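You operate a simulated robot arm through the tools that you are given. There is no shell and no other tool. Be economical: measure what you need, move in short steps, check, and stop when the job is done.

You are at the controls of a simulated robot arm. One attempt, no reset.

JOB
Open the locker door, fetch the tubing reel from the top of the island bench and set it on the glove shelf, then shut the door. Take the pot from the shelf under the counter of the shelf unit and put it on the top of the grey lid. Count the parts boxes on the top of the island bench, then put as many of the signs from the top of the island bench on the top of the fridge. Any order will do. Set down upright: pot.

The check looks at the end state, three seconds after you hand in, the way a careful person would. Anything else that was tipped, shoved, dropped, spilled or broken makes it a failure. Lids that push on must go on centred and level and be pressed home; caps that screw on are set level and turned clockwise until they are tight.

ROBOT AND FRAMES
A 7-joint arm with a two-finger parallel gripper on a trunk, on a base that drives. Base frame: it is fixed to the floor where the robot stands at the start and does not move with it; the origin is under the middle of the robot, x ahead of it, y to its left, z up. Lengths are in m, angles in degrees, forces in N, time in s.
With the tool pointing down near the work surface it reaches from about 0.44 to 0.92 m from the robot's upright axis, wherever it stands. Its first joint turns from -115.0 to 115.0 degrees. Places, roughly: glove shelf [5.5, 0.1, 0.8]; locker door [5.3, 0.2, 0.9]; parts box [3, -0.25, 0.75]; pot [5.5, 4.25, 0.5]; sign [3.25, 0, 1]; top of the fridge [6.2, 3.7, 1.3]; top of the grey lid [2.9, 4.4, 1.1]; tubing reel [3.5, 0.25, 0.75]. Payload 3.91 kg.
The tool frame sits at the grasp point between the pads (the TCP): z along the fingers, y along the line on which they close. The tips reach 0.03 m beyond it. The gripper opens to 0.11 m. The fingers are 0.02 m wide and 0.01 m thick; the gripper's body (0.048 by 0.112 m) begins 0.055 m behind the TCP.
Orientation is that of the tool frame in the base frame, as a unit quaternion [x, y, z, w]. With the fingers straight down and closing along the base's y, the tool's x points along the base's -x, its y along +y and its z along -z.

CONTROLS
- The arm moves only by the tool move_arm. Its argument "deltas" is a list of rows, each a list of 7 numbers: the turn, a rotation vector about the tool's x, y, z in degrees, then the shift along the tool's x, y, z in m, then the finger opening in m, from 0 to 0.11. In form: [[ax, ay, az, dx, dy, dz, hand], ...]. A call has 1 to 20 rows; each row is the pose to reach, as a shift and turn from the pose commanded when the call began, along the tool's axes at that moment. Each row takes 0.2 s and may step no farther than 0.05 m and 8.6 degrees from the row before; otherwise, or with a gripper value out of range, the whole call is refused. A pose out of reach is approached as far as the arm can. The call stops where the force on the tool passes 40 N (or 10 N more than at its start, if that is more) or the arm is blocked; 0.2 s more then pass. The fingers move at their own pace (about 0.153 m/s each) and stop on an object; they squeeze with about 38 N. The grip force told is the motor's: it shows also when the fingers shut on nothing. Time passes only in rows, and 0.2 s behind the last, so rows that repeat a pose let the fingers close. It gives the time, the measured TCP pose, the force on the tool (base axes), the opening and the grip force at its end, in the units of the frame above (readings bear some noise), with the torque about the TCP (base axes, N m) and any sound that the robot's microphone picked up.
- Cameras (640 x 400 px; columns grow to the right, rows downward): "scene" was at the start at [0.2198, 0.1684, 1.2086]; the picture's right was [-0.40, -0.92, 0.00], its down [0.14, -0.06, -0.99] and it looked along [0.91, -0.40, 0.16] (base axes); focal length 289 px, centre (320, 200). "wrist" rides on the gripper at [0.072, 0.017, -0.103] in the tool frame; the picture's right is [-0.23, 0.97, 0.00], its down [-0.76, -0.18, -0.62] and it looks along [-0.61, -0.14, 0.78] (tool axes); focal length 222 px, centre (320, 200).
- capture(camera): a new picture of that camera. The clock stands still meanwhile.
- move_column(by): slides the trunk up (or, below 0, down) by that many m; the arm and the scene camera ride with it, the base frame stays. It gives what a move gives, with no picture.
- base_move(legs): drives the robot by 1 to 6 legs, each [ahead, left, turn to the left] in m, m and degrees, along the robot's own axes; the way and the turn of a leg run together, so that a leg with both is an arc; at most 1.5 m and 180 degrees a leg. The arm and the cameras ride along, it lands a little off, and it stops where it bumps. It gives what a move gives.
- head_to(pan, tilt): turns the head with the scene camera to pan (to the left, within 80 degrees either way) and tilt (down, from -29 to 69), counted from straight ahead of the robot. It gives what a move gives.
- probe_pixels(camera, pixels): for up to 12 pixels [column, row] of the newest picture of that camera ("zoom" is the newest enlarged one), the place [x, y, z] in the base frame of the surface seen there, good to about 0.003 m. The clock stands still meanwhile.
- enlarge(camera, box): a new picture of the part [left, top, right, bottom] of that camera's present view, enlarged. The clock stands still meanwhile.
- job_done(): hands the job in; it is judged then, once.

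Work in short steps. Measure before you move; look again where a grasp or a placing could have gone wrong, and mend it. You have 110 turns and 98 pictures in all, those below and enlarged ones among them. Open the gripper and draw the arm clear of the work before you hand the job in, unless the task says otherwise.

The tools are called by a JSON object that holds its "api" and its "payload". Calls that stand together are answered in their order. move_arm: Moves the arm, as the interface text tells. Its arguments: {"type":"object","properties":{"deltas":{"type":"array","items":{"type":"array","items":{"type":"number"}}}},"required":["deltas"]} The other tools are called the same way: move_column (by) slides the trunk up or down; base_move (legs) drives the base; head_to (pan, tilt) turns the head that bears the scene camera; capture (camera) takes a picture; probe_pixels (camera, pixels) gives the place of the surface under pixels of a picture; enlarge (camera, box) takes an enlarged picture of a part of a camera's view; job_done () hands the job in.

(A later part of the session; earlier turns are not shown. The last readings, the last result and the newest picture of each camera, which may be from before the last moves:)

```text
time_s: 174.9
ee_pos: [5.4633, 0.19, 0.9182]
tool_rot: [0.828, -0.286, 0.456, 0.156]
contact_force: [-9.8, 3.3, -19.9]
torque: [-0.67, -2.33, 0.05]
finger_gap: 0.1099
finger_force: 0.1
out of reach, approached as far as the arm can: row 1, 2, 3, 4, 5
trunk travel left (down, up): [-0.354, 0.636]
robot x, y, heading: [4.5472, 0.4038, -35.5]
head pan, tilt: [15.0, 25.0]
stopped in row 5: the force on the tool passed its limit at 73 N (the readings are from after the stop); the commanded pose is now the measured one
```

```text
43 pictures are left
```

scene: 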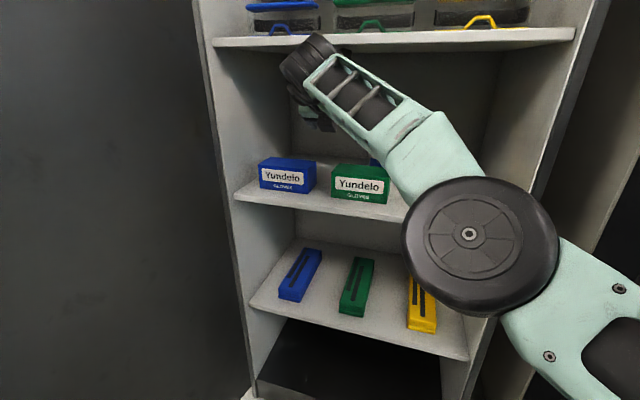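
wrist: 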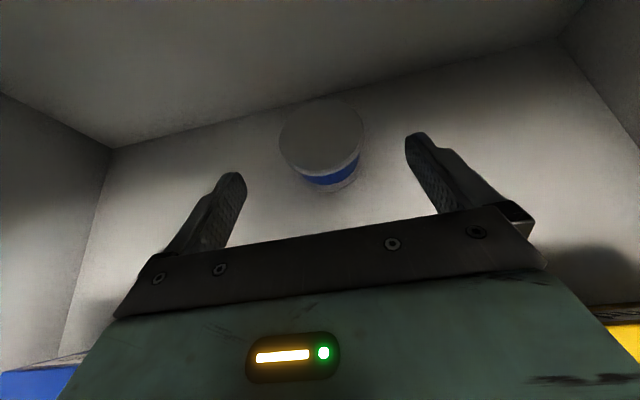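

The wrist touched the upper shelf from below. Relieve by lowering the trunk 3.5 cm, and back out with the base.

{"api": "move_column", "payload": {"by": -0.035}}

{"api": "base_move", "payload": {"legs": [[-0.12, 0, 0]]}}

{"api": "capture", "payload": {"camera": "scene"}}

```text
time_s: 175.7
ee_pos: [5.4606, 0.1893, 0.8866]
tool_rot: [0.826, -0.287, 0.459, 0.156]
contact_force: [0.3, 0.6, 0.0]
torque: [0.02, -0.01, 0.0]
finger_gap: 0.11
finger_force: 0.0
trunk travel left (down, up): [-0.319, 0.671]
robot x, y, heading: [4.5512, 0.4025, -35.5]
head pan, tilt: [15.0, 25.0]
```

```text
time_s: 177.0
ee_pos: [5.3725, 0.2477, 0.8872]
tool_rot: [0.826, -0.288, 0.46, 0.155]
contact_force: [-0.3, 0.3, -0.7]
torque: [0.02, -0.04, -0.01]
finger_gap: 0.1102
finger_force: 0.1
trunk travel left (down, up): [-0.319, 0.671]
robot x, y, heading: [4.4629, 0.4639, -36.0]
head pan, tilt: [15.0, 25.0]
stopped in leg 1: the robot was blocked; the commanded pose is now the measured one
```

```text
42 pictures are left
```

scene: 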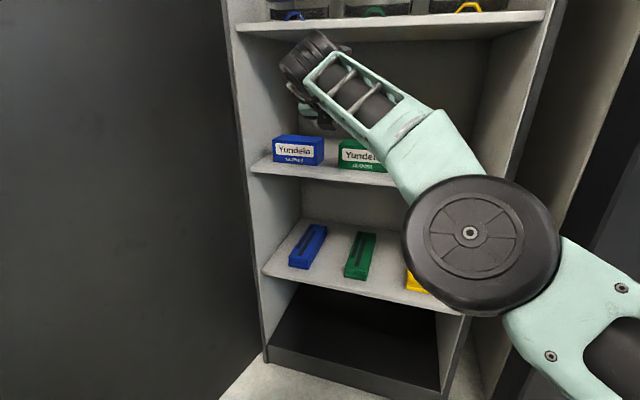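

Nothing disturbed. Now draw the arm back another 0.2 m.

{"api": "move_arm", "payload": {"deltas": [[0, 0, 0, -0.02, 0, -0.034, 0.08], [0, 0, 0, -0.041, 0, -0.069, 0.05], [0, 0, 0, -0.061, 0, -0.103, 0.02], [0, 0, 0, -0.082, 0, -0.138, 0], [0, 0, 0, -0.102, 0, -0.172, 0]]}}

{"api": "capture", "payload": {"camera": "scene"}}

```text
time_s: 178.2
ee_pos: [5.3049, 0.4016, 0.935]
tool_rot: [0.826, -0.288, 0.459, 0.157]
contact_force: [0.3, 0.4, -0.8]
torque: [0.04, 0.01, 0.0]
finger_gap: 0.0
finger_force: 37.6
out of reach, approached as far as the arm can: row 1, 2, 3, 4, 5
trunk travel left (down, up): [-0.319, 0.671]
robot x, y, heading: [4.4633, 0.4624, -35.9]
head pan, tilt: [15.0, 25.0]
```

```text
41 pictures are left
```

scene: 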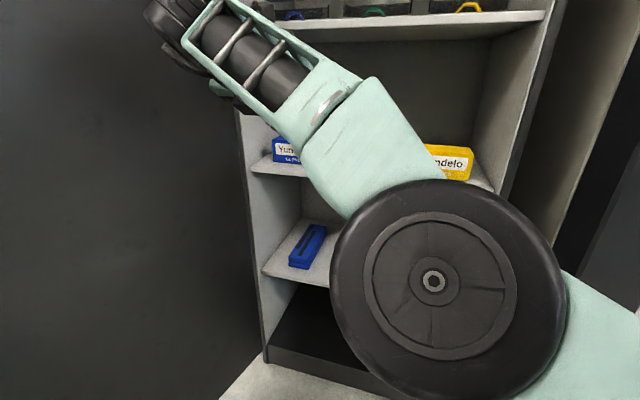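

The arm is out. Next close the door: shift the base back along the aisle, roll the tool back to the normal side, and look at the door.

{"api": "base_move", "payload": {"legs": [[0.05, -0.35, 0]]}}

{"api": "move_arm", "payload": {"deltas": [[0, 0, -8.5, 0, 0, 0, 0], [0, 0, -17, 0, 0, 0, 0], [0, 0, -25.5, 0, 0, 0, 0], [0, 0, -34, 0, 0, 0, 0], [0, 0, -42.5, 0, 0, 0, 0], [0, 0, -51, 0, 0, 0, 0], [0, 0, -59.5, 0, 0, 0, 0], [0, 0, -68, 0, 0, 0, 0], [0, 0, -76.5, 0, 0, 0, 0], [0, 0, -85, 0, 0, 0, 0], [0, 0, -93.5, 0, 0, 0, 0], [0, 0, -102, 0, 0, 0, 0], [0, 0, -110.5, 0, 0, 0, 0], [0, 0, -119, 0, 0, 0, 0], [0, 0, -127.5, 0, 0, 0, 0], [0, 0, -136, 0, 0, 0, 0], [0, 0, -144.5, 0, 0, 0, 0], [0, 0, -153, 0, 0, 0, 0], [0, 0, -161.5, 0, 0, 0, 0], [0, 0, -170, 0, 0, 0, 0]]}}

{"api": "head_to", "payload": {"pan": 50, "tilt": 10}}

{"api": "capture", "payload": {"camera": "scene"}}

```text
time_s: 180.6
ee_pos: [5.1375, 0.0854, 0.9342]
tool_rot: [0.827, -0.287, 0.459, 0.156]
contact_force: [0.1, 0.6, -0.3]
torque: [0.04, -0.02, 0.0]
finger_gap: 0.0003
finger_force: 37.8
trunk travel left (down, up): [-0.319, 0.671]
robot x, y, heading: [4.2963, 0.1444, -35.6]
head pan, tilt: [15.0, 25.0]
```

```text
time_s: 184.8
ee_pos: [5.1384, 0.0866, 0.9341]
tool_rot: [0.357, 0.798, -0.117, 0.471]
contact_force: [1.1, -0.3, -0.8]
torque: [-0.01, -0.01, 0.0]
finger_gap: 0.0
finger_force: 37.6
trunk travel left (down, up): [-0.319, 0.671]
robot x, y, heading: [4.2972, 0.1489, -35.5]
head pan, tilt: [15.0, 25.0]
```

```text
time_s: 185.8
ee_pos: [5.1381, 0.0862, 0.9339]
tool_rot: [0.359, 0.798, -0.116, 0.47]
contact_force: [0.9, 0.3, 1.0]
torque: [-0.01, 0.02, 0.0]
finger_gap: 0.0
finger_force: 37.4
trunk travel left (down, up): [-0.319, 0.671]
robot x, y, heading: [4.2914, 0.1514, -35.9]
head pan, tilt: [50.0, 10.0]
```

```text
40 pictures are left
```

scene: 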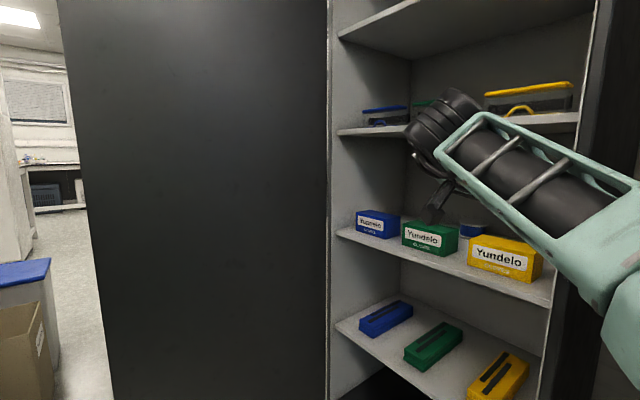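

The reel (472,230) stands behind the boxes. Measure the door's free edge.

{"api": "probe_pixels", "payload": {"camera": "scene", "pixels": [[90, 200], [105, 300], [320, 200], [200, 200], [75, 100], [472, 229], [85, 200], [425, 130]]}}

```text
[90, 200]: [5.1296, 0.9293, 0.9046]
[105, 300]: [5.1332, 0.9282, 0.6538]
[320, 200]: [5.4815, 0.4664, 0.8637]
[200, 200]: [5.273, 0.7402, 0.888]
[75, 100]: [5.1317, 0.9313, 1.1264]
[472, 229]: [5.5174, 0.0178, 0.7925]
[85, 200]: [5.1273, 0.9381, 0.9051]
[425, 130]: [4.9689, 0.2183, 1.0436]
```

Door is open ~107°, free edge E≈(5.125,0.935). Turn left in place (clear of the door) so the hand comes into the aisle beside the door edge, then yaw the tool toward the hinge.

{"api": "base_move", "payload": {"legs": [[0, 0, 66]]}}

{"api": "move_arm", "payload": {"deltas": [[6.9, 0, 4, 0, 0, 0, 0], [13.8, 0, 8, 0, 0, 0, 0], [20.7, 0, 12, 0, 0, 0, 0], [27.6, 0, 16, 0, 0, 0, 0], [34.5, 0, 20, 0, 0, 0, 0], [41.4, 0, 24, 0, 0, 0, 0], [48.3, 0, 28, 0, 0, 0, 0], [55.2, 0, 32, 0, 0, 0, 0], [62.1, 0, 36, 0, 0, 0, 0]]}}

```text
time_s: 187.4
ee_pos: [5.1231, 0.3493, 0.9357]
tool_rot: [0.231, 0.843, -0.042, 0.483]
contact_force: [-0.3, -0.7, -0.8]
torque: [-0.01, -0.03, -0.01]
finger_gap: 0.0
finger_force: 37.5
trunk travel left (down, up): [-0.319, 0.671]
robot x, y, heading: [4.3035, 0.1486, -18.5]
head pan, tilt: [50.0, 10.0]
stopped in leg 1: the robot was blocked; the commanded pose is now the measured one
```

```text
time_s: 189.6
ee_pos: [4.9562, 0.2667, 0.8078]
tool_rot: [0.641, 0.656, -0.313, 0.245]
contact_force: [-0.1, -0.3, -0.2]
torque: [0.01, 0.02, -0.01]
finger_gap: 0.0001
finger_force: 37.5
out of reach, approached as far as the arm can: row 1, 2, 3, 4, 5, 6, 7, 8, 9
trunk travel left (down, up): [-0.319, 0.671]
robot x, y, heading: [4.3042, 0.1508, -18.3]
head pan, tilt: [50.0, 10.0]
stopped in row 9: the arm was blocked; the commanded pose is now the measured one
```

The turn got blocked at -18.5°. Look to see the arm.

{"api": "head_to", "payload": {"pan": 10, "tilt": 35}}

{"api": "capture", "payload": {"camera": "scene"}}

{"api": "head_to", "payload": {"pan": 78, "tilt": 50}}

{"api": "capture", "payload": {"camera": "scene"}}

```text
time_s: 190.6
ee_pos: [4.9575, 0.2653, 0.8077]
tool_rot: [0.642, 0.655, -0.314, 0.245]
contact_force: [-0.4, 0.1, 0.1]
torque: [-0.01, -0.03, 0.03]
finger_gap: 0.0
finger_force: 37.5
trunk travel left (down, up): [-0.319, 0.671]
robot x, y, heading: [4.3034, 0.1517, -18.2]
head pan, tilt: [10.0, 35.0]
```

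```text
39 pictures are left
```

scene: 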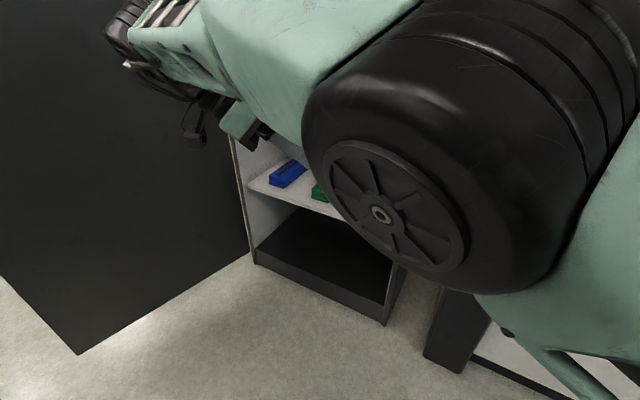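

```text
time_s: 192.0
ee_pos: [4.9568, 0.2656, 0.8098]
tool_rot: [0.642, 0.655, -0.313, 0.246]
contact_force: [0.0, -0.5, 0.7]
torque: [0.02, 0.03, 0.01]
finger_gap: 0.0
finger_force: 37.8
trunk travel left (down, up): [-0.319, 0.671]
robot x, y, heading: [4.3009, 0.152, -18.2]
head pan, tilt: [78.0, 50.0]
```

```text
38 pictures are left
```

scene: 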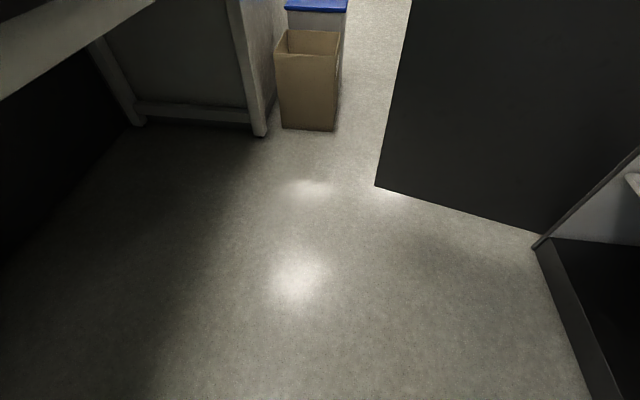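

The base's rear corner was against the bench. Shift 8 cm toward the hood, turn left to heading ~35°.

{"api": "base_move", "payload": {"legs": [[0.085, -0.03, 0], [0, 0, 53]]}}

{"api": "head_to", "payload": {"pan": 20, "tilt": 20}}

{"api": "capture", "payload": {"camera": "scene"}}

```text
time_s: 195.5
ee_pos: [4.6797, 0.6853, 0.8087]
tool_rot: [0.284, 0.872, -0.172, 0.36]
contact_force: [0.6, 0.9, -0.1]
torque: [-0.01, -0.01, 0.0]
finger_gap: 0.0001
finger_force: 37.8
trunk travel left (down, up): [-0.319, 0.671]
robot x, y, heading: [4.3744, 0.0979, 34.3]
head pan, tilt: [78.0, 50.0]
```

```text
time_s: 196.8
ee_pos: [4.6788, 0.6866, 0.8081]
tool_rot: [0.284, 0.872, -0.172, 0.359]
contact_force: [0.1, -0.1, 1.2]
torque: [-0.01, 0.01, 0.02]
finger_gap: 0.0
finger_force: 37.2
trunk travel left (down, up): [-0.319, 0.671]
robot x, y, heading: [4.3737, 0.0993, 34.2]
head pan, tilt: [20.0, 20.0]
```

```text
37 pictures are left
```

scene: 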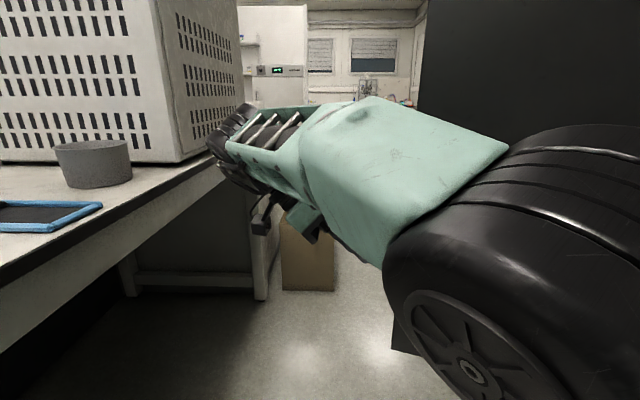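

Extend the hand to the right/forward in the aisle by ~0.23 m here, then drive +u to bring it past the door's edge.

{"api": "move_arm", "payload": {"deltas": [[0, 0, 0, -0.022, 0.041, 0.006, 0], [0, 0, 0, -0.044, 0.083, 0.012, 0], [0, 0, 0, -0.066, 0.124, 0.017, 0], [0, 0, 0, -0.088, 0.166, 0.023, 0], [0, 0, 0, -0.11, 0.207, 0.029, 0]]}}

{"api": "capture", "payload": {"camera": "scene"}}

```text
time_s: 198.0
ee_pos: [4.8456, 0.7052, 0.7944]
tool_rot: [0.283, 0.873, -0.172, 0.358]
contact_force: [-0.7, 0.5, 0.0]
torque: [0.02, -0.02, -0.03]
finger_gap: 0.0
finger_force: 37.6
out of reach, approached as far as the arm can: row 1, 2, 3, 4, 5
trunk travel left (down, up): [-0.319, 0.671]
robot x, y, heading: [4.3745, 0.0947, 34.4]
head pan, tilt: [20.0, 20.0]
```

```text
36 pictures are left
```

scene: 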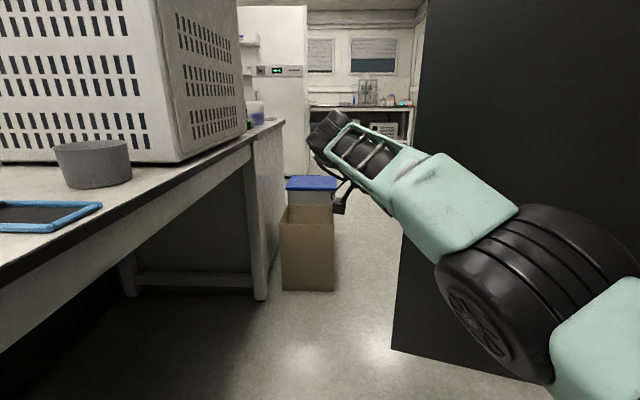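

Probe the elbow to make sure it won't push the door while driving forward.

{"api": "probe_pixels", "payload": {"camera": "scene", "pixels": [[500, 300], [600, 230], [520, 220], [440, 180], [345, 130], [440, 260], [340, 205], [550, 360]]}}

```text
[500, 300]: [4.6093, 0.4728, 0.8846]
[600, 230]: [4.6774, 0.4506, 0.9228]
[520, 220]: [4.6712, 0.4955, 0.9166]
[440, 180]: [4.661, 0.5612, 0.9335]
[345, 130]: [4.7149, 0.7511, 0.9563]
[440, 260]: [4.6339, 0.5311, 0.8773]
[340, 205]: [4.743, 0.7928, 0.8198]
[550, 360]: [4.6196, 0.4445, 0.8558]
```

Elbow stays ~15 cm clear of the door. Drive forward so the hand passes the free edge.

{"api": "base_move", "payload": {"legs": [[0.416, 0.158, 0]]}}

{"api": "capture", "payload": {"camera": "scene"}}

{"api": "capture", "payload": {"camera": "wrist"}}

```text
time_s: 200.6
ee_pos: [5.0957, 1.072, 0.7961]
tool_rot: [0.285, 0.872, -0.172, 0.359]
contact_force: [0.0, -0.1, 0.2]
torque: [0.0, -0.01, 0.0]
finger_gap: 0.0002
finger_force: 37.7
trunk travel left (down, up): [-0.319, 0.671]
robot x, y, heading: [4.6218, 0.4596, 34.0]
head pan, tilt: [20.0, 20.0]
```

```text
35 pictures are left
```

scene: 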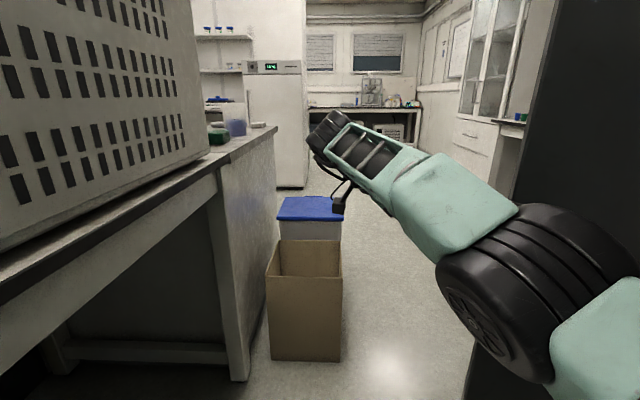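

```text
34 pictures are left
```

wrist: 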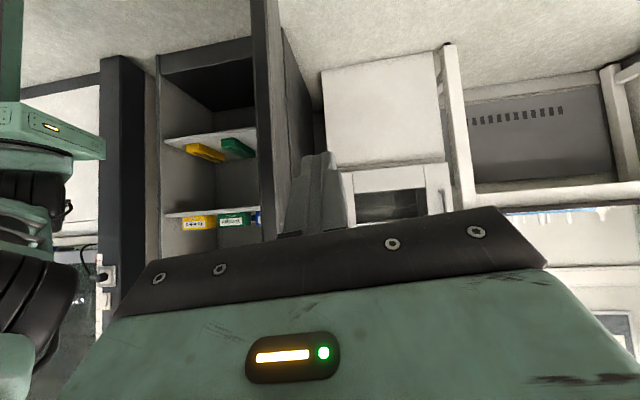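

The finger is on the outer side of the door edge (edge at (270,100) in wrist view). Advance it 0.12 m along the outer face, then drag the door shut by driving back along the aisle.

{"api": "base_move", "payload": {"legs": [[0.008, -0.12, 0]]}}

{"api": "base_move", "payload": {"legs": [[-0.2, -0.1, 0], [-0.23, -0.128, 0]]}}

{"api": "capture", "payload": {"camera": "scene"}}

{"api": "capture", "payload": {"camera": "wrist"}}

```text
time_s: 201.9
ee_pos: [5.17, 0.9754, 0.7953]
tool_rot: [0.285, 0.873, -0.171, 0.358]
contact_force: [0.6, -0.8, -0.2]
torque: [-0.01, 0.04, 0.0]
finger_gap: 0.0003
finger_force: 38.0
trunk travel left (down, up): [-0.319, 0.671]
robot x, y, heading: [4.6938, 0.3684, 34.4]
head pan, tilt: [20.0, 20.0]
```

```text
time_s: 202.9
ee_pos: [5.1398, 0.9346, 0.7961]
tool_rot: [0.281, 0.874, -0.168, 0.358]
contact_force: [-2.8, 2.9, 1.1]
torque: [-0.14, -0.01, -0.12]
finger_gap: 0.0
finger_force: 37.6
trunk travel left (down, up): [-0.319, 0.671]
robot x, y, heading: [4.6743, 0.3244, 34.3]
head pan, tilt: [20.0, 20.0]
stopped in leg 1: the robot was blocked; the commanded pose is now the measured one
```

```text
33 pictures are left
```

scene: 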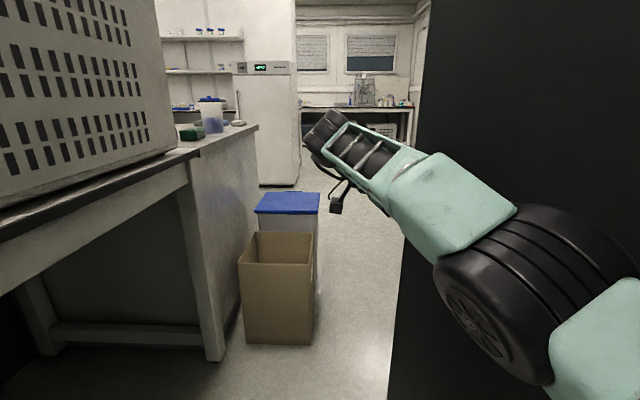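

```text
32 pictures are left
```

wrist: 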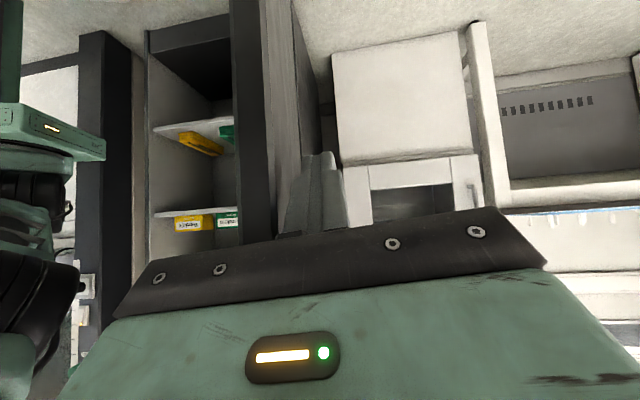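

It blocked after 5 cm. Check whether the door moved and try pulling with the arm.

{"api": "probe_pixels", "payload": {"camera": "scene", "pixels": [[405, 300], [425, 60], [500, 100], [600, 60]]}}

{"api": "move_arm", "payload": {"deltas": [[0, 0, 0, 0, -0.02, 0, 0], [0, 0, 0, 0, -0.04, 0, 0], [0, 0, 0, 0, -0.06, 0, 0], [0, 0, 0, 0, -0.08, 0, 0]]}}

```text
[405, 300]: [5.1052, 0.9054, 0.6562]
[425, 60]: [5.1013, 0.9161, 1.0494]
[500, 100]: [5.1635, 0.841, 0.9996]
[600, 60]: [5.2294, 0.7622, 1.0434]
```

```text
time_s: 203.6
ee_pos: [5.1066, 0.9024, 0.7967]
tool_rot: [0.278, 0.877, -0.167, 0.355]
contact_force: [-7.4, 5.5, 1.7]
torque: [-0.39, -0.26, -0.36]
finger_gap: 0.0002
finger_force: 37.3
trunk travel left (down, up): [-0.319, 0.671]
robot x, y, heading: [4.6734, 0.3238, 34.5]
head pan, tilt: [20.0, 20.0]
stopped in row 3: the force on the tool passed its limit at 43 N (the readings are from after the stop); the commanded pose is now the measured one
```

The door moves; it just resists. Pull slowly with the arm in 1 cm steps.

{"api": "move_arm", "payload": {"deltas": [[0, 0, 0, 0, -0.01, 0, 0], [0, 0, 0, 0, -0.02, 0, 0], [0, 0, 0, 0, -0.03, 0, 0], [0, 0, 0, 0, -0.04, 0, 0], [0, 0, 0, 0, -0.05, 0, 0], [0, 0, 0, 0, -0.06, 0, 0], [0, 0, 0, 0, -0.07, 0, 0], [0, 0, 0, 0, -0.08, 0, 0], [0, 0, 0, 0, -0.09, 0, 0], [0, 0, 0, 0, -0.1, 0, 0], [0, 0, 0, 0, -0.11, 0, 0], [0, 0, 0, 0, -0.12, 0, 0], [0, 0, 0, 0, -0.13, 0, 0], [0, 0, 0, 0, -0.14, 0, 0], [0, 0, 0, 0, -0.15, 0, 0]]}}

```text
time_s: 204.5
ee_pos: [5.0833, 0.8784, 0.7971]
tool_rot: [0.275, 0.878, -0.167, 0.354]
contact_force: [-6.0, 4.3, -1.6]
torque: [-0.27, -0.46, -0.31]
finger_gap: 0.0001
finger_force: 37.7
trunk travel left (down, up): [-0.319, 0.671]
robot x, y, heading: [4.6711, 0.3242, 34.5]
head pan, tilt: [20.0, 20.0]
stopped in row 4: the force on the tool passed its limit at 42 N (the readings are from after the stop); the commanded pose is now the measured one
```

The palm jams on the door's edge because the edge moves outward until 90°. Back out 4 cm along the door, then pull on.

{"api": "move_arm", "payload": {"deltas": [[0, 0, 0, 0.014, 0, -0.0145, 0], [0, 0, 0, 0.0274, 0, -0.029, 0], [0, 0, 0, 0.0274, -0.015, -0.029, 0], [0, 0, 0, 0.0274, -0.03, -0.029, 0], [0, 0, 0, 0.0274, -0.045, -0.029, 0], [0, 0, 0, 0.0274, -0.06, -0.029, 0], [0, 0, 0, 0.0274, -0.075, -0.029, 0], [0, 0, 0, 0.0274, -0.09, -0.029, 0], [0, 0, 0, 0.0274, -0.105, -0.029, 0], [0, 0, 0, 0.0274, -0.12, -0.029, 0], [0, 0, 0, 0.0274, -0.135, -0.029, 0], [0, 0, 0, 0.0274, -0.15, -0.029, 0]]}}

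```text
time_s: 207.1
ee_pos: [4.9611, 0.7825, 0.8126]
tool_rot: [0.275, 0.878, -0.166, 0.354]
contact_force: [0.8, 0.4, 0.2]
torque: [-0.01, 0.0, 0.01]
finger_gap: 0.0
finger_force: 37.6
trunk travel left (down, up): [-0.319, 0.671]
robot x, y, heading: [4.6718, 0.3237, 34.3]
head pan, tilt: [20.0, 20.0]
```

{"api": "capture", "payload": {"camera": "wrist"}}

{"api": "capture", "payload": {"camera": "scene"}}

```text
31 pictures are left
```

wrist: 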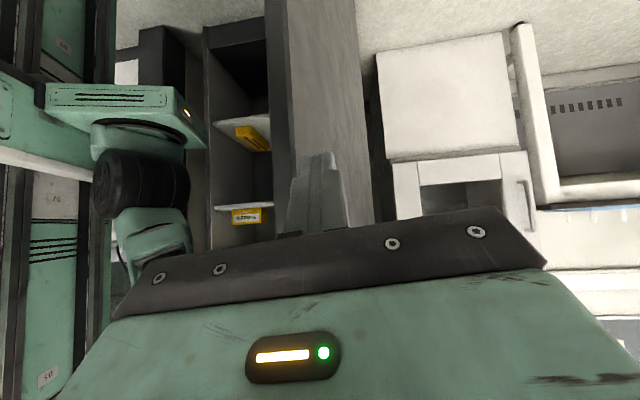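

```text
30 pictures are left
```

scene: 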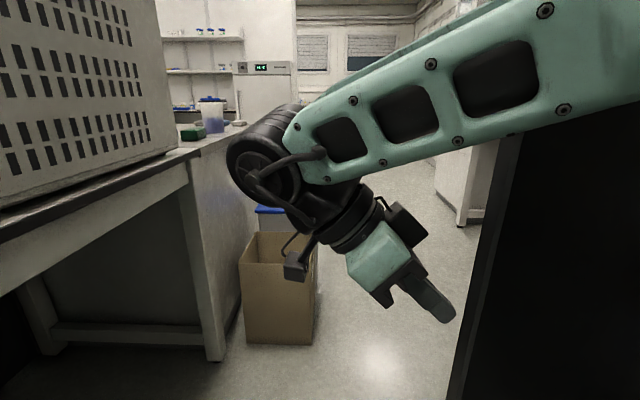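

The arm flipped to an elbow-up posture and the door has swung. Measure the door edge now.

{"api": "probe_pixels", "payload": {"camera": "scene", "pixels": [[497, 250], [520, 160], [560, 250], [470, 380], [440, 310], [400, 260]]}}

{"api": "probe_pixels", "payload": {"camera": "wrist", "pixels": [[300, 60], [340, 60], [355, 150], [280, 60], [370, 200]]}}

```text
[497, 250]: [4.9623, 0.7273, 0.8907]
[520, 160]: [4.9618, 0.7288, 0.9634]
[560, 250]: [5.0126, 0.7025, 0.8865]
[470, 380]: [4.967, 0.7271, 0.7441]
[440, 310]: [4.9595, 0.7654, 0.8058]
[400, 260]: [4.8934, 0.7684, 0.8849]
```

```text
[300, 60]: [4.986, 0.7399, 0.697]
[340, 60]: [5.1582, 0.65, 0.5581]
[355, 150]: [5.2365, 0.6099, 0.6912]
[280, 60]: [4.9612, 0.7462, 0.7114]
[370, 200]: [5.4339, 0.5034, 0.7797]
```

Door is now 82° open with the finger at its outer edge. Slide 5 cm inward over the face, then drag with the base on a slight arc.

{"api": "move_arm", "payload": {"deltas": [[0, 0, 0, -0.0175, 0.004, 0.0175, 0], [0, 0, 0, -0.035, 0.0078, 0.0347, 0]]}}

{"api": "base_move", "payload": {"legs": [[-0.151, -0.115, 0], [-0.11, -0.143, 0]]}}

{"api": "capture", "payload": {"camera": "scene"}}

```text
time_s: 207.7
ee_pos: [4.9947, 0.764, 0.8137]
tool_rot: [0.267, 0.881, -0.161, 0.355]
contact_force: [-5.0, 31.2, -1.2]
torque: [0.07, 0.04, 0.12]
finger_gap: 0.0
finger_force: 37.5
trunk travel left (down, up): [-0.319, 0.671]
robot x, y, heading: [4.6694, 0.3236, 34.5]
head pan, tilt: [20.0, 20.0]
```

```text
time_s: 208.4
ee_pos: [4.9932, 0.7608, 0.8149]
tool_rot: [0.263, 0.884, -0.157, 0.354]
contact_force: [3.6, 6.6, -0.7]
torque: [-0.05, 0.06, 0.05]
finger_gap: 0.0
finger_force: 37.9
trunk travel left (down, up): [-0.319, 0.671]
robot x, y, heading: [4.6678, 0.323, 34.4]
head pan, tilt: [20.0, 20.0]
stopped in leg 1: the force on the tool passed its limit at 50 N (the readings are from after the stop); the commanded pose is now the measured one
```

```text
29 pictures are left
```

scene: 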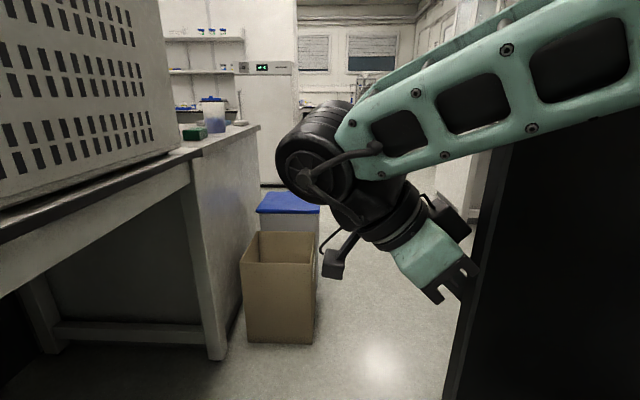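

The door pushes back ~31 N at the finger. Pull slowly with the arm instead, perpendicular to the door.

{"api": "move_arm", "payload": {"deltas": [[0, 0, 0, 0, -0.008, 0, 0], [0, 0, 0, 0, -0.016, 0, 0], [0, 0, 0, 0, -0.024, 0, 0], [0, 0, 0, 0, -0.032, 0.002, 0], [0, 0, 0, 0, -0.04, 0.004, 0], [0, 0, 0, 0, -0.05, 0.006, 0], [0, 0, 0, 0, -0.06, 0.008, 0], [0, 0, 0, 0, -0.07, 0.01, 0], [0, 0, 0, 0, -0.08, 0.012, 0], [0, 0, 0, 0, -0.09, 0.014, 0], [0, 0, 0, 0, -0.1, 0.016, 0], [0, 0, 0, 0, -0.11, 0.018, 0], [0, 0, 0, 0, -0.12, 0.02, 0]]}}

```text
time_s: 208.9
ee_pos: [4.99, 0.7553, 0.8141]
tool_rot: [0.262, 0.884, -0.153, 0.356]
contact_force: [7.0, 7.8, -3.3]
torque: [-0.01, 0.02, 0.11]
finger_gap: 0.0
finger_force: 37.5
trunk travel left (down, up): [-0.319, 0.671]
robot x, y, heading: [4.6694, 0.322, 34.5]
head pan, tilt: [20.0, 20.0]
stopped in row 2: the force on the tool passed its limit at 48 N (the readings are from after the stop); the commanded pose is now the measured one
```

Probably my own elbow/forearm is against the inner face. Probe the forearm positions.

{"api": "probe_pixels", "payload": {"camera": "scene", "pixels": [[620, 30], [500, 75], [620, 120], [400, 150], [310, 150], [430, 260], [540, 200], [480, 260]]}}

{"api": "head_to", "payload": {"pan": -25, "tilt": 15}}

{"api": "capture", "payload": {"camera": "scene"}}

```text
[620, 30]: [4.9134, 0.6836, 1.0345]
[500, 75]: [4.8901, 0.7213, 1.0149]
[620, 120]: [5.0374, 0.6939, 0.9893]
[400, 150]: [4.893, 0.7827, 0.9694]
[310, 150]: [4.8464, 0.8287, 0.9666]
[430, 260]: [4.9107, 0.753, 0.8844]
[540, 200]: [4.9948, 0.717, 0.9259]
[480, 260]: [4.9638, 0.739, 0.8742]
```

```text
time_s: 210.0
ee_pos: [4.9891, 0.7551, 0.8149]
tool_rot: [0.262, 0.884, -0.153, 0.355]
contact_force: [10.9, 14.2, -5.0]
torque: [0.0, 0.11, 0.19]
finger_gap: 0.0
finger_force: 37.0
trunk travel left (down, up): [-0.319, 0.671]
robot x, y, heading: [4.6721, 0.3213, 34.5]
head pan, tilt: [-25.0, 15.0]
```

```text
28 pictures are left
```

scene: 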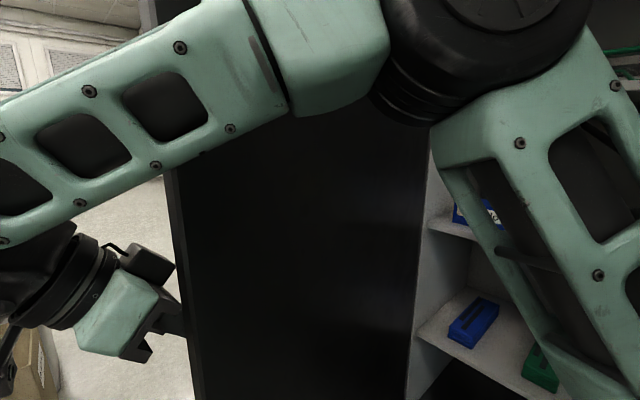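

My elbow clamps the door from inside, so this posture can't finish it. Better: hook the door over its top edge with the tool pointing down. First slide the robot outward along the door to free the hand.

{"api": "move_arm", "payload": {"deltas": [[0, 0, 0, 0, 0.012, 0, 0]]}}

{"api": "base_move", "payload": {"legs": [[-0.055, 0.106, 0]]}}

{"api": "base_move", "payload": {"legs": [[-0.35, 0.04, 0]]}}

{"api": "head_to", "payload": {"pan": -10, "tilt": 10}}

{"api": "capture", "payload": {"camera": "scene"}}

```text
time_s: 210.4
ee_pos: [4.9959, 0.7628, 0.8146]
tool_rot: [0.263, 0.884, -0.153, 0.355]
contact_force: [0.3, 3.7, 1.5]
torque: [-0.07, 0.0, -0.02]
finger_gap: 0.0
finger_force: 37.6
trunk travel left (down, up): [-0.319, 0.671]
robot x, y, heading: [4.6692, 0.3206, 34.5]
head pan, tilt: [-25.0, 15.0]
```

```text
time_s: 211.6
ee_pos: [4.8925, 0.8187, 0.8128]
tool_rot: [0.264, 0.883, -0.154, 0.355]
contact_force: [0.3, -0.3, -0.3]
torque: [-0.02, -0.01, -0.01]
finger_gap: 0.0003
finger_force: 37.3
trunk travel left (down, up): [-0.319, 0.671]
robot x, y, heading: [4.567, 0.3787, 34.7]
head pan, tilt: [-25.0, 15.0]
```

```text
time_s: 213.9
ee_pos: [4.5959, 0.6375, 0.8131]
tool_rot: [0.248, 0.888, -0.147, 0.358]
contact_force: [0.5, 0.7, 0.4]
torque: [0.01, -0.01, 0.0]
finger_gap: 0.0
finger_force: 37.0
trunk travel left (down, up): [-0.319, 0.671]
robot x, y, heading: [4.2854, 0.1828, 36.4]
head pan, tilt: [-25.0, 15.0]
stopped in leg 1: the robot was blocked; the commanded pose is now the measured one
```

```text
time_s: 214.7
ee_pos: [4.5953, 0.6364, 0.8134]
tool_rot: [0.248, 0.888, -0.148, 0.358]
contact_force: [-0.3, -0.2, 0.0]
torque: [0.01, -0.02, -0.01]
finger_gap: 0.0001
finger_force: 37.7
trunk travel left (down, up): [-0.319, 0.671]
robot x, y, heading: [4.2854, 0.1854, 36.7]
head pan, tilt: [-10.0, 10.0]
```

```text
27 pictures are left
```

scene: 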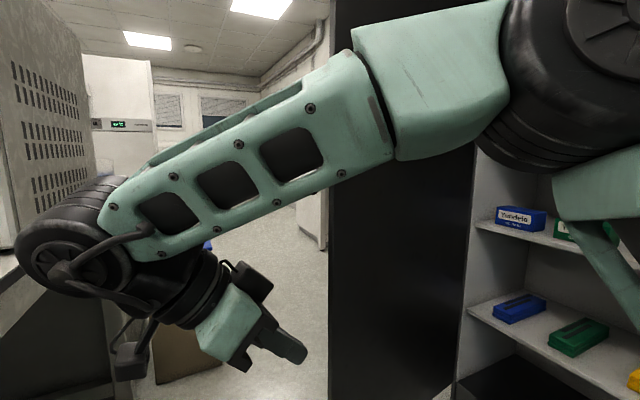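

Free of the door. Raise the trunk fully and turn the tool to point down, then look at the door's top edge.

{"api": "move_column", "payload": {"by": 0.4}}

{"api": "move_column", "payload": {"by": 0.26}}

{"api": "move_arm", "payload": {"deltas": [[0, 7.8, 0, 0, 0.02, 0, 0], [0, 15.6, 0, 0, 0.04, 0, 0], [0, 23.4, 0, 0, 0.06, 0, 0.05], [0, 31.2, 0, 0, 0.08, 0, 0.11], [0, 39, 0, 0, 0.1, 0, 0.11], [0, 46, 0, 0, 0.12, 0, 0.11]]}}

{"api": "head_to", "payload": {"pan": -5, "tilt": 18}}

{"api": "capture", "payload": {"camera": "scene"}}

```text
time_s: 218.5
ee_pos: [4.5965, 0.6369, 1.2136]
tool_rot: [0.248, 0.889, -0.147, 0.357]
contact_force: [-0.6, 0.0, -0.2]
torque: [-0.01, 0.01, -0.01]
finger_gap: 0.0002
finger_force: 37.7
trunk travel left (down, up): [-0.719, 0.271]
robot x, y, heading: [4.2846, 0.1856, 36.5]
head pan, tilt: [-10.0, 10.0]
```

```text
time_s: 221.2
ee_pos: [4.5956, 0.6358, 1.4723]
tool_rot: [0.248, 0.888, -0.148, 0.358]
contact_force: [-0.3, -0.1, 0.1]
torque: [0.0, -0.01, 0.03]
finger_gap: 0.0
finger_force: 37.7
trunk travel left (down, up): [-0.979, 0.011]
robot x, y, heading: [4.2853, 0.1833, 36.7]
head pan, tilt: [-10.0, 10.0]
```

```text
time_s: 222.6
ee_pos: [4.6627, 0.7349, 1.4638]
tool_rot: [0.285, 0.958, -0.038, -0.019]
contact_force: [-0.6, -0.6, 0.7]
torque: [0.01, -0.01, -0.05]
finger_gap: 0.1099
finger_force: 0.1
trunk travel left (down, up): [-0.979, 0.011]
robot x, y, heading: [4.2888, 0.1795, 36.7]
head pan, tilt: [-10.0, 10.0]
```

```text
time_s: 223.3
ee_pos: [4.6619, 0.7359, 1.4632]
tool_rot: [0.286, 0.957, -0.04, -0.017]
contact_force: [0.3, 0.5, -0.4]
torque: [0.02, 0.02, -0.02]
finger_gap: 0.1098
finger_force: 0.1
trunk travel left (down, up): [-0.979, 0.011]
robot x, y, heading: [4.2847, 0.183, 36.7]
head pan, tilt: [-5.0, 18.0]
```

```text
26 pictures are left
```

scene: 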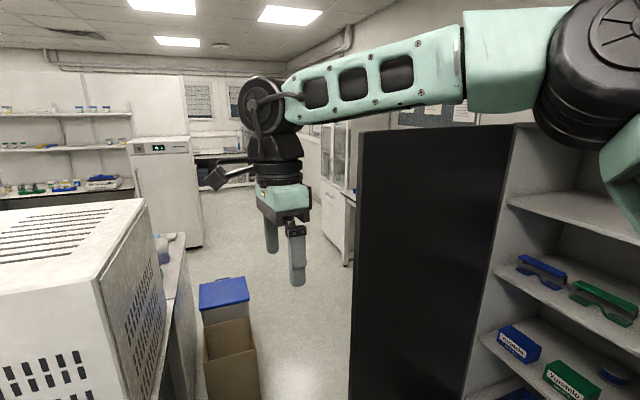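

Door's top edge is visible at (362,133)–(515,126). Probe it and the fridge/other items seen behind.

{"api": "probe_pixels", "payload": {"camera": "scene", "pixels": [[368, 136], [365, 180], [420, 133], [480, 132], [512, 135], [160, 142], [195, 240], [250, 350], [345, 265], [610, 370], [185, 160], [60, 210]]}}

```text
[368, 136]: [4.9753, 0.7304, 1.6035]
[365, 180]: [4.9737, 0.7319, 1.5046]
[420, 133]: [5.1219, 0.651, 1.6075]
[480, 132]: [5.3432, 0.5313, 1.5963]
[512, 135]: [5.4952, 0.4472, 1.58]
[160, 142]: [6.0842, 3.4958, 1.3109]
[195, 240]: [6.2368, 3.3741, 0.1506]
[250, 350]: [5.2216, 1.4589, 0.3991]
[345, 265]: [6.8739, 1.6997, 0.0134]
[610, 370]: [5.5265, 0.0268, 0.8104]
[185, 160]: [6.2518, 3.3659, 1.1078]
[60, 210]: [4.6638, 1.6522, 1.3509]
```

Door top z≈1.61, and the tool's closing axis is already across the door. Raise the hand to z≈1.71, drive closer, then position over the edge.

{"api": "move_arm", "payload": {"deltas": [[0, 0, 0, 0, 0, -0.045, 0.11], [0, 0, 0, 0, 0, -0.09, 0.11], [0, 0, 0, 0, 0, -0.135, 0.11], [0, 0, 0, 0, 0, -0.18, 0.11], [0, 0, 0, 0, 0, -0.225, 0.11], [0, 0, 0, 0, 0, -0.25, 0.11]]}}

{"api": "base_move", "payload": {"legs": [[0.26, -0.01, 0]]}}

```text
time_s: 224.7
ee_pos: [4.6696, 0.7456, 1.6337]
tool_rot: [0.285, 0.958, -0.039, -0.017]
contact_force: [0.0, 0.4, -0.8]
torque: [-0.04, -0.04, -0.03]
finger_gap: 0.11
finger_force: 0.0
out of reach, approached as far as the arm can: row 4, 5, 6
trunk travel left (down, up): [-0.979, 0.011]
robot x, y, heading: [4.2859, 0.1829, 36.6]
head pan, tilt: [-5.0, 18.0]
```

```text
time_s: 226.6
ee_pos: [4.8834, 0.8913, 1.6327]
tool_rot: [0.284, 0.958, -0.039, -0.018]
contact_force: [0.9, 0.0, -0.2]
torque: [-0.01, 0.0, -0.03]
finger_gap: 0.1099
finger_force: 0.0
trunk travel left (down, up): [-0.979, 0.011]
robot x, y, heading: [4.4976, 0.3297, 36.8]
head pan, tilt: [-5.0, 18.0]
```

Can't go over the top, but I can straddle the door's top corner from its free end at z≈1.60. Move to beside the edge, then slide in 5 cm.

{"api": "move_arm", "payload": {"deltas": [[0, 0, 0, -0.032, -0.03, 0.012, 0.11], [0, 0, 0, -0.064, -0.06, 0.025, 0.11], [0, 0, 0, -0.096, -0.09, 0.035, 0.11], [0, 0, 0, -0.13, -0.087, 0.035, 0.11], [0, 0, 0, -0.165, -0.084, 0.035, 0.11], [0, 0, 0, -0.205, -0.081, 0.035, 0.11]]}}

{"api": "capture", "payload": {"camera": "wrist"}}

```text
time_s: 227.9
ee_pos: [5.0076, 0.7106, 1.6021]
tool_rot: [0.283, 0.958, -0.039, -0.018]
contact_force: [-0.5, 1.2, -0.2]
torque: [0.01, 0.02, 0.0]
finger_gap: 0.1099
finger_force: 0.1
trunk travel left (down, up): [-0.979, 0.011]
robot x, y, heading: [4.4996, 0.3316, 36.6]
head pan, tilt: [-5.0, 18.0]
```

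```text
25 pictures are left
```

wrist: 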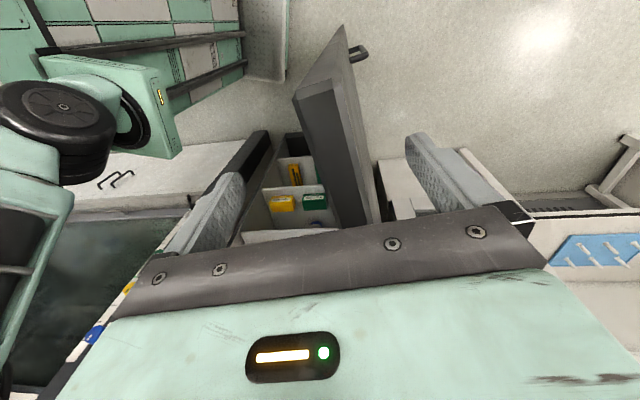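

The door sits between the fingers. Swing it closed with the arm along the hinge arc, turning the tool half as much.

{"api": "move_arm", "payload": {"deltas": [[0, 0, 0, -0.004, -0.03, 0, 0.11], [0, 0, -3, -0.009, -0.0606, 0, 0.11], [0, 0, -5, -0.017, -0.093, 0, 0.11], [0, 0, -7, -0.0255, -0.1248, 0, 0.11], [0, 0, -9, -0.038, -0.156, 0, 0.11], [0, 0, -11, -0.05, -0.187, 0, 0.11], [0, 0, -13, -0.068, -0.221, 0, 0.11], [0, 0, -15, -0.087, -0.254, 0, 0.11], [0, 0, -17, -0.11, -0.285, 0, 0.11], [0, 0, -19, -0.133, -0.315, 0, 0.11], [0, 0, -21, -0.157, -0.339, 0, 0.11], [0, 0, -23, -0.18, -0.363, 0, 0.11]]}}

```text
time_s: 230.6
ee_pos: [4.9771, 0.3485, 1.6041]
tool_rot: [0.088, 0.995, -0.034, -0.025]
contact_force: [-0.2, 1.0, 0.2]
torque: [0.0, -0.02, 0.0]
finger_gap: 0.1096
finger_force: 0.0
out of reach, approached as far as the arm can: row 11, 12
trunk travel left (down, up): [-0.979, 0.011]
robot x, y, heading: [4.4964, 0.3307, 36.6]
head pan, tilt: [-5.0, 18.0]
```

Door is at ~40° now. Continue the arc to ~16°.

{"api": "move_arm", "payload": {"deltas": [[0, 0, -2, -0.017, -0.037, 0, 0.11], [0, 0, -4, -0.035, -0.0726, 0, 0.11], [0, 0, -6, -0.06, -0.11, 0, 0.11], [0, 0, -8, -0.087, -0.147, 0, 0.11], [0, 0, -10, -0.112, -0.174, 0, 0.11], [0, 0, -12, -0.138, -0.1997, 0, 0.11]]}}

{"api": "capture", "payload": {"camera": "wrist"}}

```text
time_s: 231.3
ee_pos: [5.0439, 0.3033, 1.5814]
tool_rot: [0.026, 0.999, -0.027, -0.03]
contact_force: [-2.1, 11.1, 0.9]
torque: [0.32, 0.24, 0.23]
finger_gap: 0.1098
finger_force: 0.0
out of reach, approached as far as the arm can: row 1, 2, 3
trunk travel left (down, up): [-0.979, 0.011]
robot x, y, heading: [4.4997, 0.3283, 36.6]
head pan, tilt: [-5.0, 18.0]
stopped in row 3: the force on the tool passed its limit at 72 N (the readings are from after the stop); the commanded pose is now the measured one
```

```text
24 pictures are left
```

wrist: 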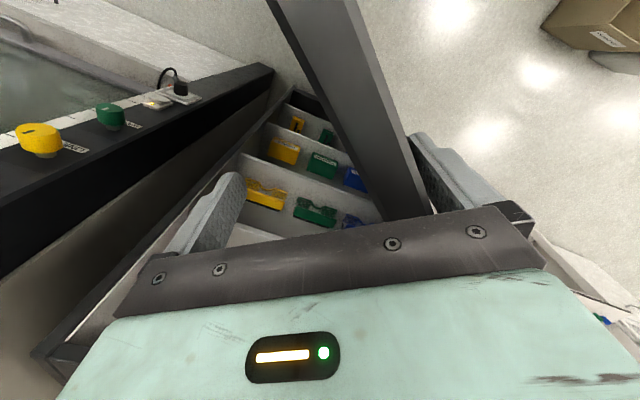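

The arm is at an awkward reach limit; drag the rest with the base.

{"api": "base_move", "payload": {"legs": [[-0.077, -0.154, 0]]}}

{"api": "capture", "payload": {"camera": "wrist"}}

```text
time_s: 232.8
ee_pos: [5.0779, 0.1293, 1.5825]
tool_rot: [0.027, 0.999, -0.028, -0.03]
contact_force: [0.6, 0.8, 0.1]
torque: [-0.02, -0.01, 0.01]
finger_gap: 0.1101
finger_force: 0.1
trunk travel left (down, up): [-0.979, 0.011]
robot x, y, heading: [4.5292, 0.1561, 36.9]
head pan, tilt: [-5.0, 18.0]
```

```text
23 pictures are left
```

wrist: 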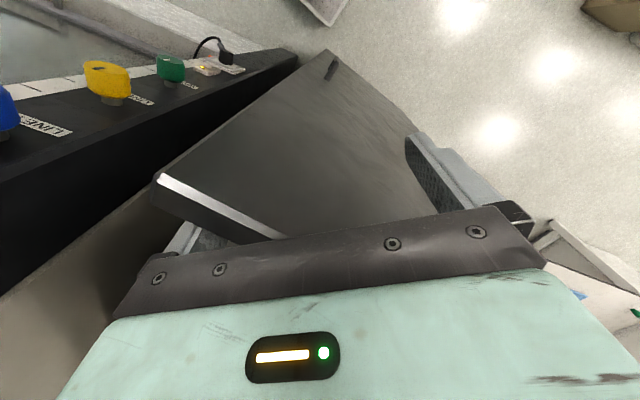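

The door is nearly shut with one finger still behind it. Slide off its free edge, close the fingers, come round to the outside and push it home.

{"api": "base_move", "payload": {"legs": [[-0.14, 0, 0]]}}

{"api": "move_arm", "payload": {"deltas": [[0, 0, 0, 0, 0, 0, 0.05], [0, 0, 0, 0, 0, 0, 0], [0, 0, 0, 0, 0, 0, 0]]}}

{"api": "base_move", "payload": {"legs": [[0.088, 0.146, 0], [0.088, -0.285, 0]]}}

{"api": "capture", "payload": {"camera": "wrist"}}

```text
time_s: 234.2
ee_pos: [4.9654, 0.0434, 1.5817]
tool_rot: [0.028, 0.999, -0.028, -0.03]
contact_force: [0.3, 1.6, -0.4]
torque: [-0.04, -0.01, 0.0]
finger_gap: 0.11
finger_force: 0.0
trunk travel left (down, up): [-0.979, 0.011]
robot x, y, heading: [4.4158, 0.0665, 36.6]
head pan, tilt: [-5.0, 18.0]
```

```text
time_s: 234.9
ee_pos: [4.9642, 0.0429, 1.5822]
tool_rot: [0.029, 0.999, -0.028, -0.03]
contact_force: [-0.4, -0.2, 0.9]
torque: [0.01, 0.01, -0.01]
finger_gap: 0.0
finger_force: 37.1
trunk travel left (down, up): [-0.979, 0.011]
robot x, y, heading: [4.4158, 0.0713, 36.7]
head pan, tilt: [-5.0, 18.0]
```

```text
time_s: 237.7
ee_pos: [5.1259, 0.0853, 1.5852]
tool_rot: [0.034, 0.999, -0.031, -0.028]
contact_force: [-0.8, -0.6, 0.3]
torque: [0.02, -0.04, 0.01]
finger_gap: 0.0
finger_force: 37.8
trunk travel left (down, up): [-0.979, 0.011]
robot x, y, heading: [4.5824, 0.1084, 36.8]
head pan, tilt: [-5.0, 18.0]
stopped in leg 2: the robot was blocked; the commanded pose is now the measured one
```

```text
22 pictures are left
```

wrist: 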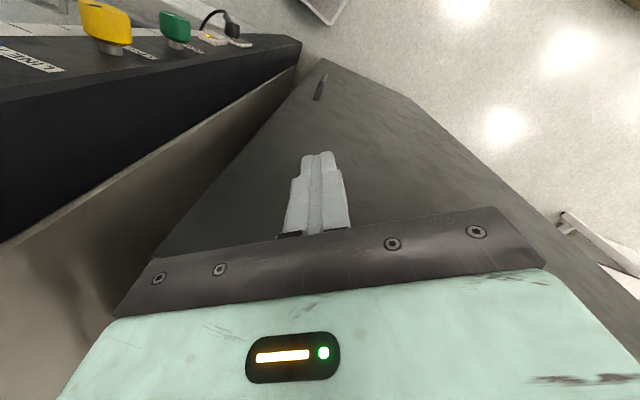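

The door looks shut and blocks the push. Verify by probing the door face.

{"api": "probe_pixels", "payload": {"camera": "wrist", "pixels": [[260, 150], [300, 100], [380, 100], [450, 170], [520, 230], [330, 75]]}}

```text
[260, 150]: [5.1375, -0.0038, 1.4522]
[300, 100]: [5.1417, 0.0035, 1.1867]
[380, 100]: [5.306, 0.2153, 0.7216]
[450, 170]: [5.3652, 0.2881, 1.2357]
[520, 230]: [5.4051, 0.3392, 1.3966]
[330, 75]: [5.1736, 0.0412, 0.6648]
```

Plane matches the original closed plane within ~3 mm. Give one firm arm push to be sure, then back away.

{"api": "move_arm", "payload": {"deltas": [[0, 0, 0, -0.0085, -0.0053, 0, 0], [0, 0, 0, -0.017, -0.0106, 0, 0], [0, 0, 0, -0.0255, -0.016, 0, 0], [0, 0, 0, -0.034, -0.021, 0, 0]]}}

{"api": "base_move", "payload": {"legs": [[-0.1, 0.13, 0]]}}

{"api": "move_arm", "payload": {"deltas": [[0, 0, 0, 0, 0, -0.03, 0.11], [0, 0, 0, 0.04, 0, -0.03, 0.11]]}}

{"api": "head_to", "payload": {"pan": -45, "tilt": 20}}

{"api": "capture", "payload": {"camera": "scene"}}

```text
time_s: 238.7
ee_pos: [5.1525, 0.067, 1.5892]
tool_rot: [0.032, 0.999, -0.034, -0.023]
contact_force: [-0.4, -0.9, -0.4]
torque: [0.04, 0.06, -0.06]
finger_gap: 0.0001
finger_force: 38.0
trunk travel left (down, up): [-0.979, 0.011]
robot x, y, heading: [4.5851, 0.1088, 37.0]
head pan, tilt: [-5.0, 18.0]
```

```text
time_s: 240.2
ee_pos: [5.0074, 0.0991, 1.5815]
tool_rot: [0.031, 0.999, -0.027, -0.031]
contact_force: [0.2, -0.5, 0.5]
torque: [-0.01, 0.06, -0.01]
finger_gap: 0.0
finger_force: 37.6
trunk travel left (down, up): [-0.979, 0.011]
robot x, y, heading: [4.4267, 0.1486, 36.8]
head pan, tilt: [-5.0, 18.0]
```

```text
time_s: 240.8
ee_pos: [4.9859, 0.1223, 1.6027]
tool_rot: [0.031, 0.999, -0.027, -0.031]
contact_force: [-0.1, 0.3, 0.3]
torque: [-0.03, -0.01, 0.0]
finger_gap: 0.1102
finger_force: 0.1
out of reach, approached as far as the arm can: row 2
trunk travel left (down, up): [-0.979, 0.011]
robot x, y, heading: [4.4265, 0.1498, 36.9]
head pan, tilt: [-5.0, 18.0]
```

```text
time_s: 241.8
ee_pos: [4.9855, 0.1222, 1.5996]
tool_rot: [0.03, 0.999, -0.028, -0.03]
contact_force: [-0.1, -0.2, -0.9]
torque: [-0.01, 0.02, 0.02]
finger_gap: 0.11
finger_force: 0.1
trunk travel left (down, up): [-0.979, 0.011]
robot x, y, heading: [4.4255, 0.1529, 36.8]
head pan, tilt: [-45.0, 20.0]
```

```text
21 pictures are left
```

scene: 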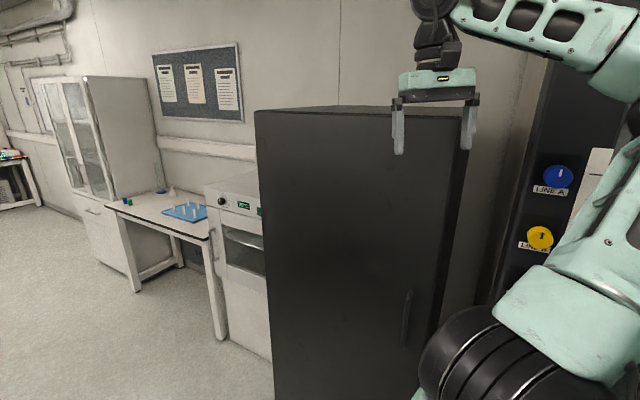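

Door shut. Next the signs: turn to the bench, lower the trunk, and get a close look at the two signs.

{"api": "base_move", "payload": {"legs": [[0, 0, 105.2], [0.11, 0.28, 0]]}}

{"api": "move_column", "payload": {"by": -0.3}}

{"api": "head_to", "payload": {"pan": 8, "tilt": 38}}

{"api": "capture", "payload": {"camera": "scene"}}

{"api": "enlarge", "payload": {"camera": "scene", "box": [200, 100, 400, 240]}}

```text
time_s: 248.3
ee_pos: [4.0586, 0.5551, 1.6007]
tool_rot: [0.767, -0.641, 0.041, -0.003]
contact_force: [-0.1, 0.6, 0.6]
torque: [0.0, -0.01, 0.05]
finger_gap: 0.11
finger_force: 0.1
trunk travel left (down, up): [-0.979, 0.011]
robot x, y, heading: [4.1617, 0.0025, 140.6]
head pan, tilt: [-45.0, 20.0]
```

```text
time_s: 251.3
ee_pos: [4.0573, 0.5543, 1.301]
tool_rot: [0.767, -0.64, 0.041, -0.003]
contact_force: [-0.3, -0.5, 0.4]
torque: [0.0, -0.01, 0.02]
finger_gap: 0.11
finger_force: 0.0
trunk travel left (down, up): [-0.679, 0.311]
robot x, y, heading: [4.1668, 0.0047, 141.1]
head pan, tilt: [-45.0, 20.0]
```

```text
time_s: 252.5
ee_pos: [4.0583, 0.5542, 1.3006]
tool_rot: [0.767, -0.64, 0.041, -0.002]
contact_force: [-0.1, 0.5, -0.3]
torque: [0.0, -0.02, 0.02]
finger_gap: 0.1101
finger_force: 0.1
trunk travel left (down, up): [-0.679, 0.311]
robot x, y, heading: [4.1628, 0.0004, 140.9]
head pan, tilt: [8.0, 38.0]
```

```text
20 pictures are left
```

scene: 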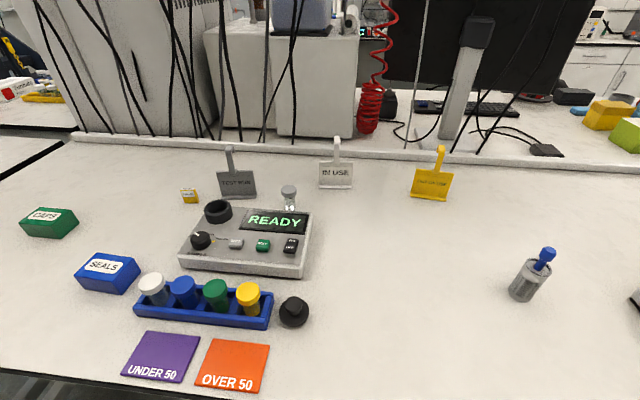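

```text
2.86 times, centred on (300, 170) of scene
```

zoom: 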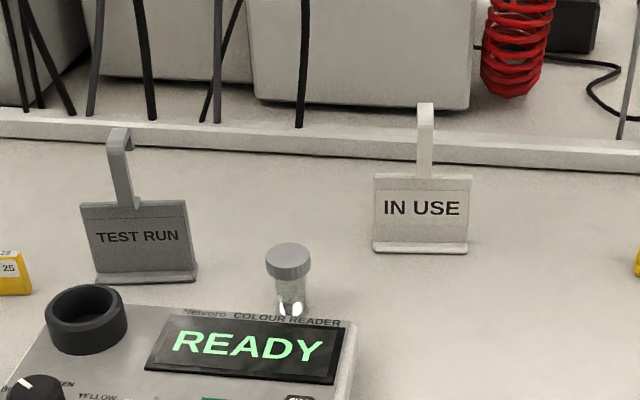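

Measure the IN USE and OUT OF USE signs' corners and stems.

{"api": "probe_pixels", "payload": {"camera": "zoom", "pixels": [[378, 182], [466, 182], [424, 178], [424, 110], [378, 245], [464, 245], [424, 200], [424, 140]]}}

{"api": "probe_pixels", "payload": {"camera": "scene", "pixels": [[416, 174], [450, 175], [434, 172], [440, 150], [415, 195], [444, 198], [438, 160], [432, 185]]}}

```text
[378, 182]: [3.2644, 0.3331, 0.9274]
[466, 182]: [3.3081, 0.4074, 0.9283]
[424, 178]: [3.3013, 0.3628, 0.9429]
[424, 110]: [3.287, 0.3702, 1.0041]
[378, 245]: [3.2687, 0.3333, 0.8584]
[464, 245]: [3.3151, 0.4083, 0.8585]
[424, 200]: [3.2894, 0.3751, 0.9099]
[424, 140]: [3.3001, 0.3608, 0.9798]
```

```text
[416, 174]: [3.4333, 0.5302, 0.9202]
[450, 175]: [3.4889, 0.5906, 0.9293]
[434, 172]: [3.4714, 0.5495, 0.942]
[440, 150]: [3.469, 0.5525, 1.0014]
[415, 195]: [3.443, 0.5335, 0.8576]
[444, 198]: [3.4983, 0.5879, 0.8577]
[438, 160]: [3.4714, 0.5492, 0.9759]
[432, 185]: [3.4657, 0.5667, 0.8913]
```

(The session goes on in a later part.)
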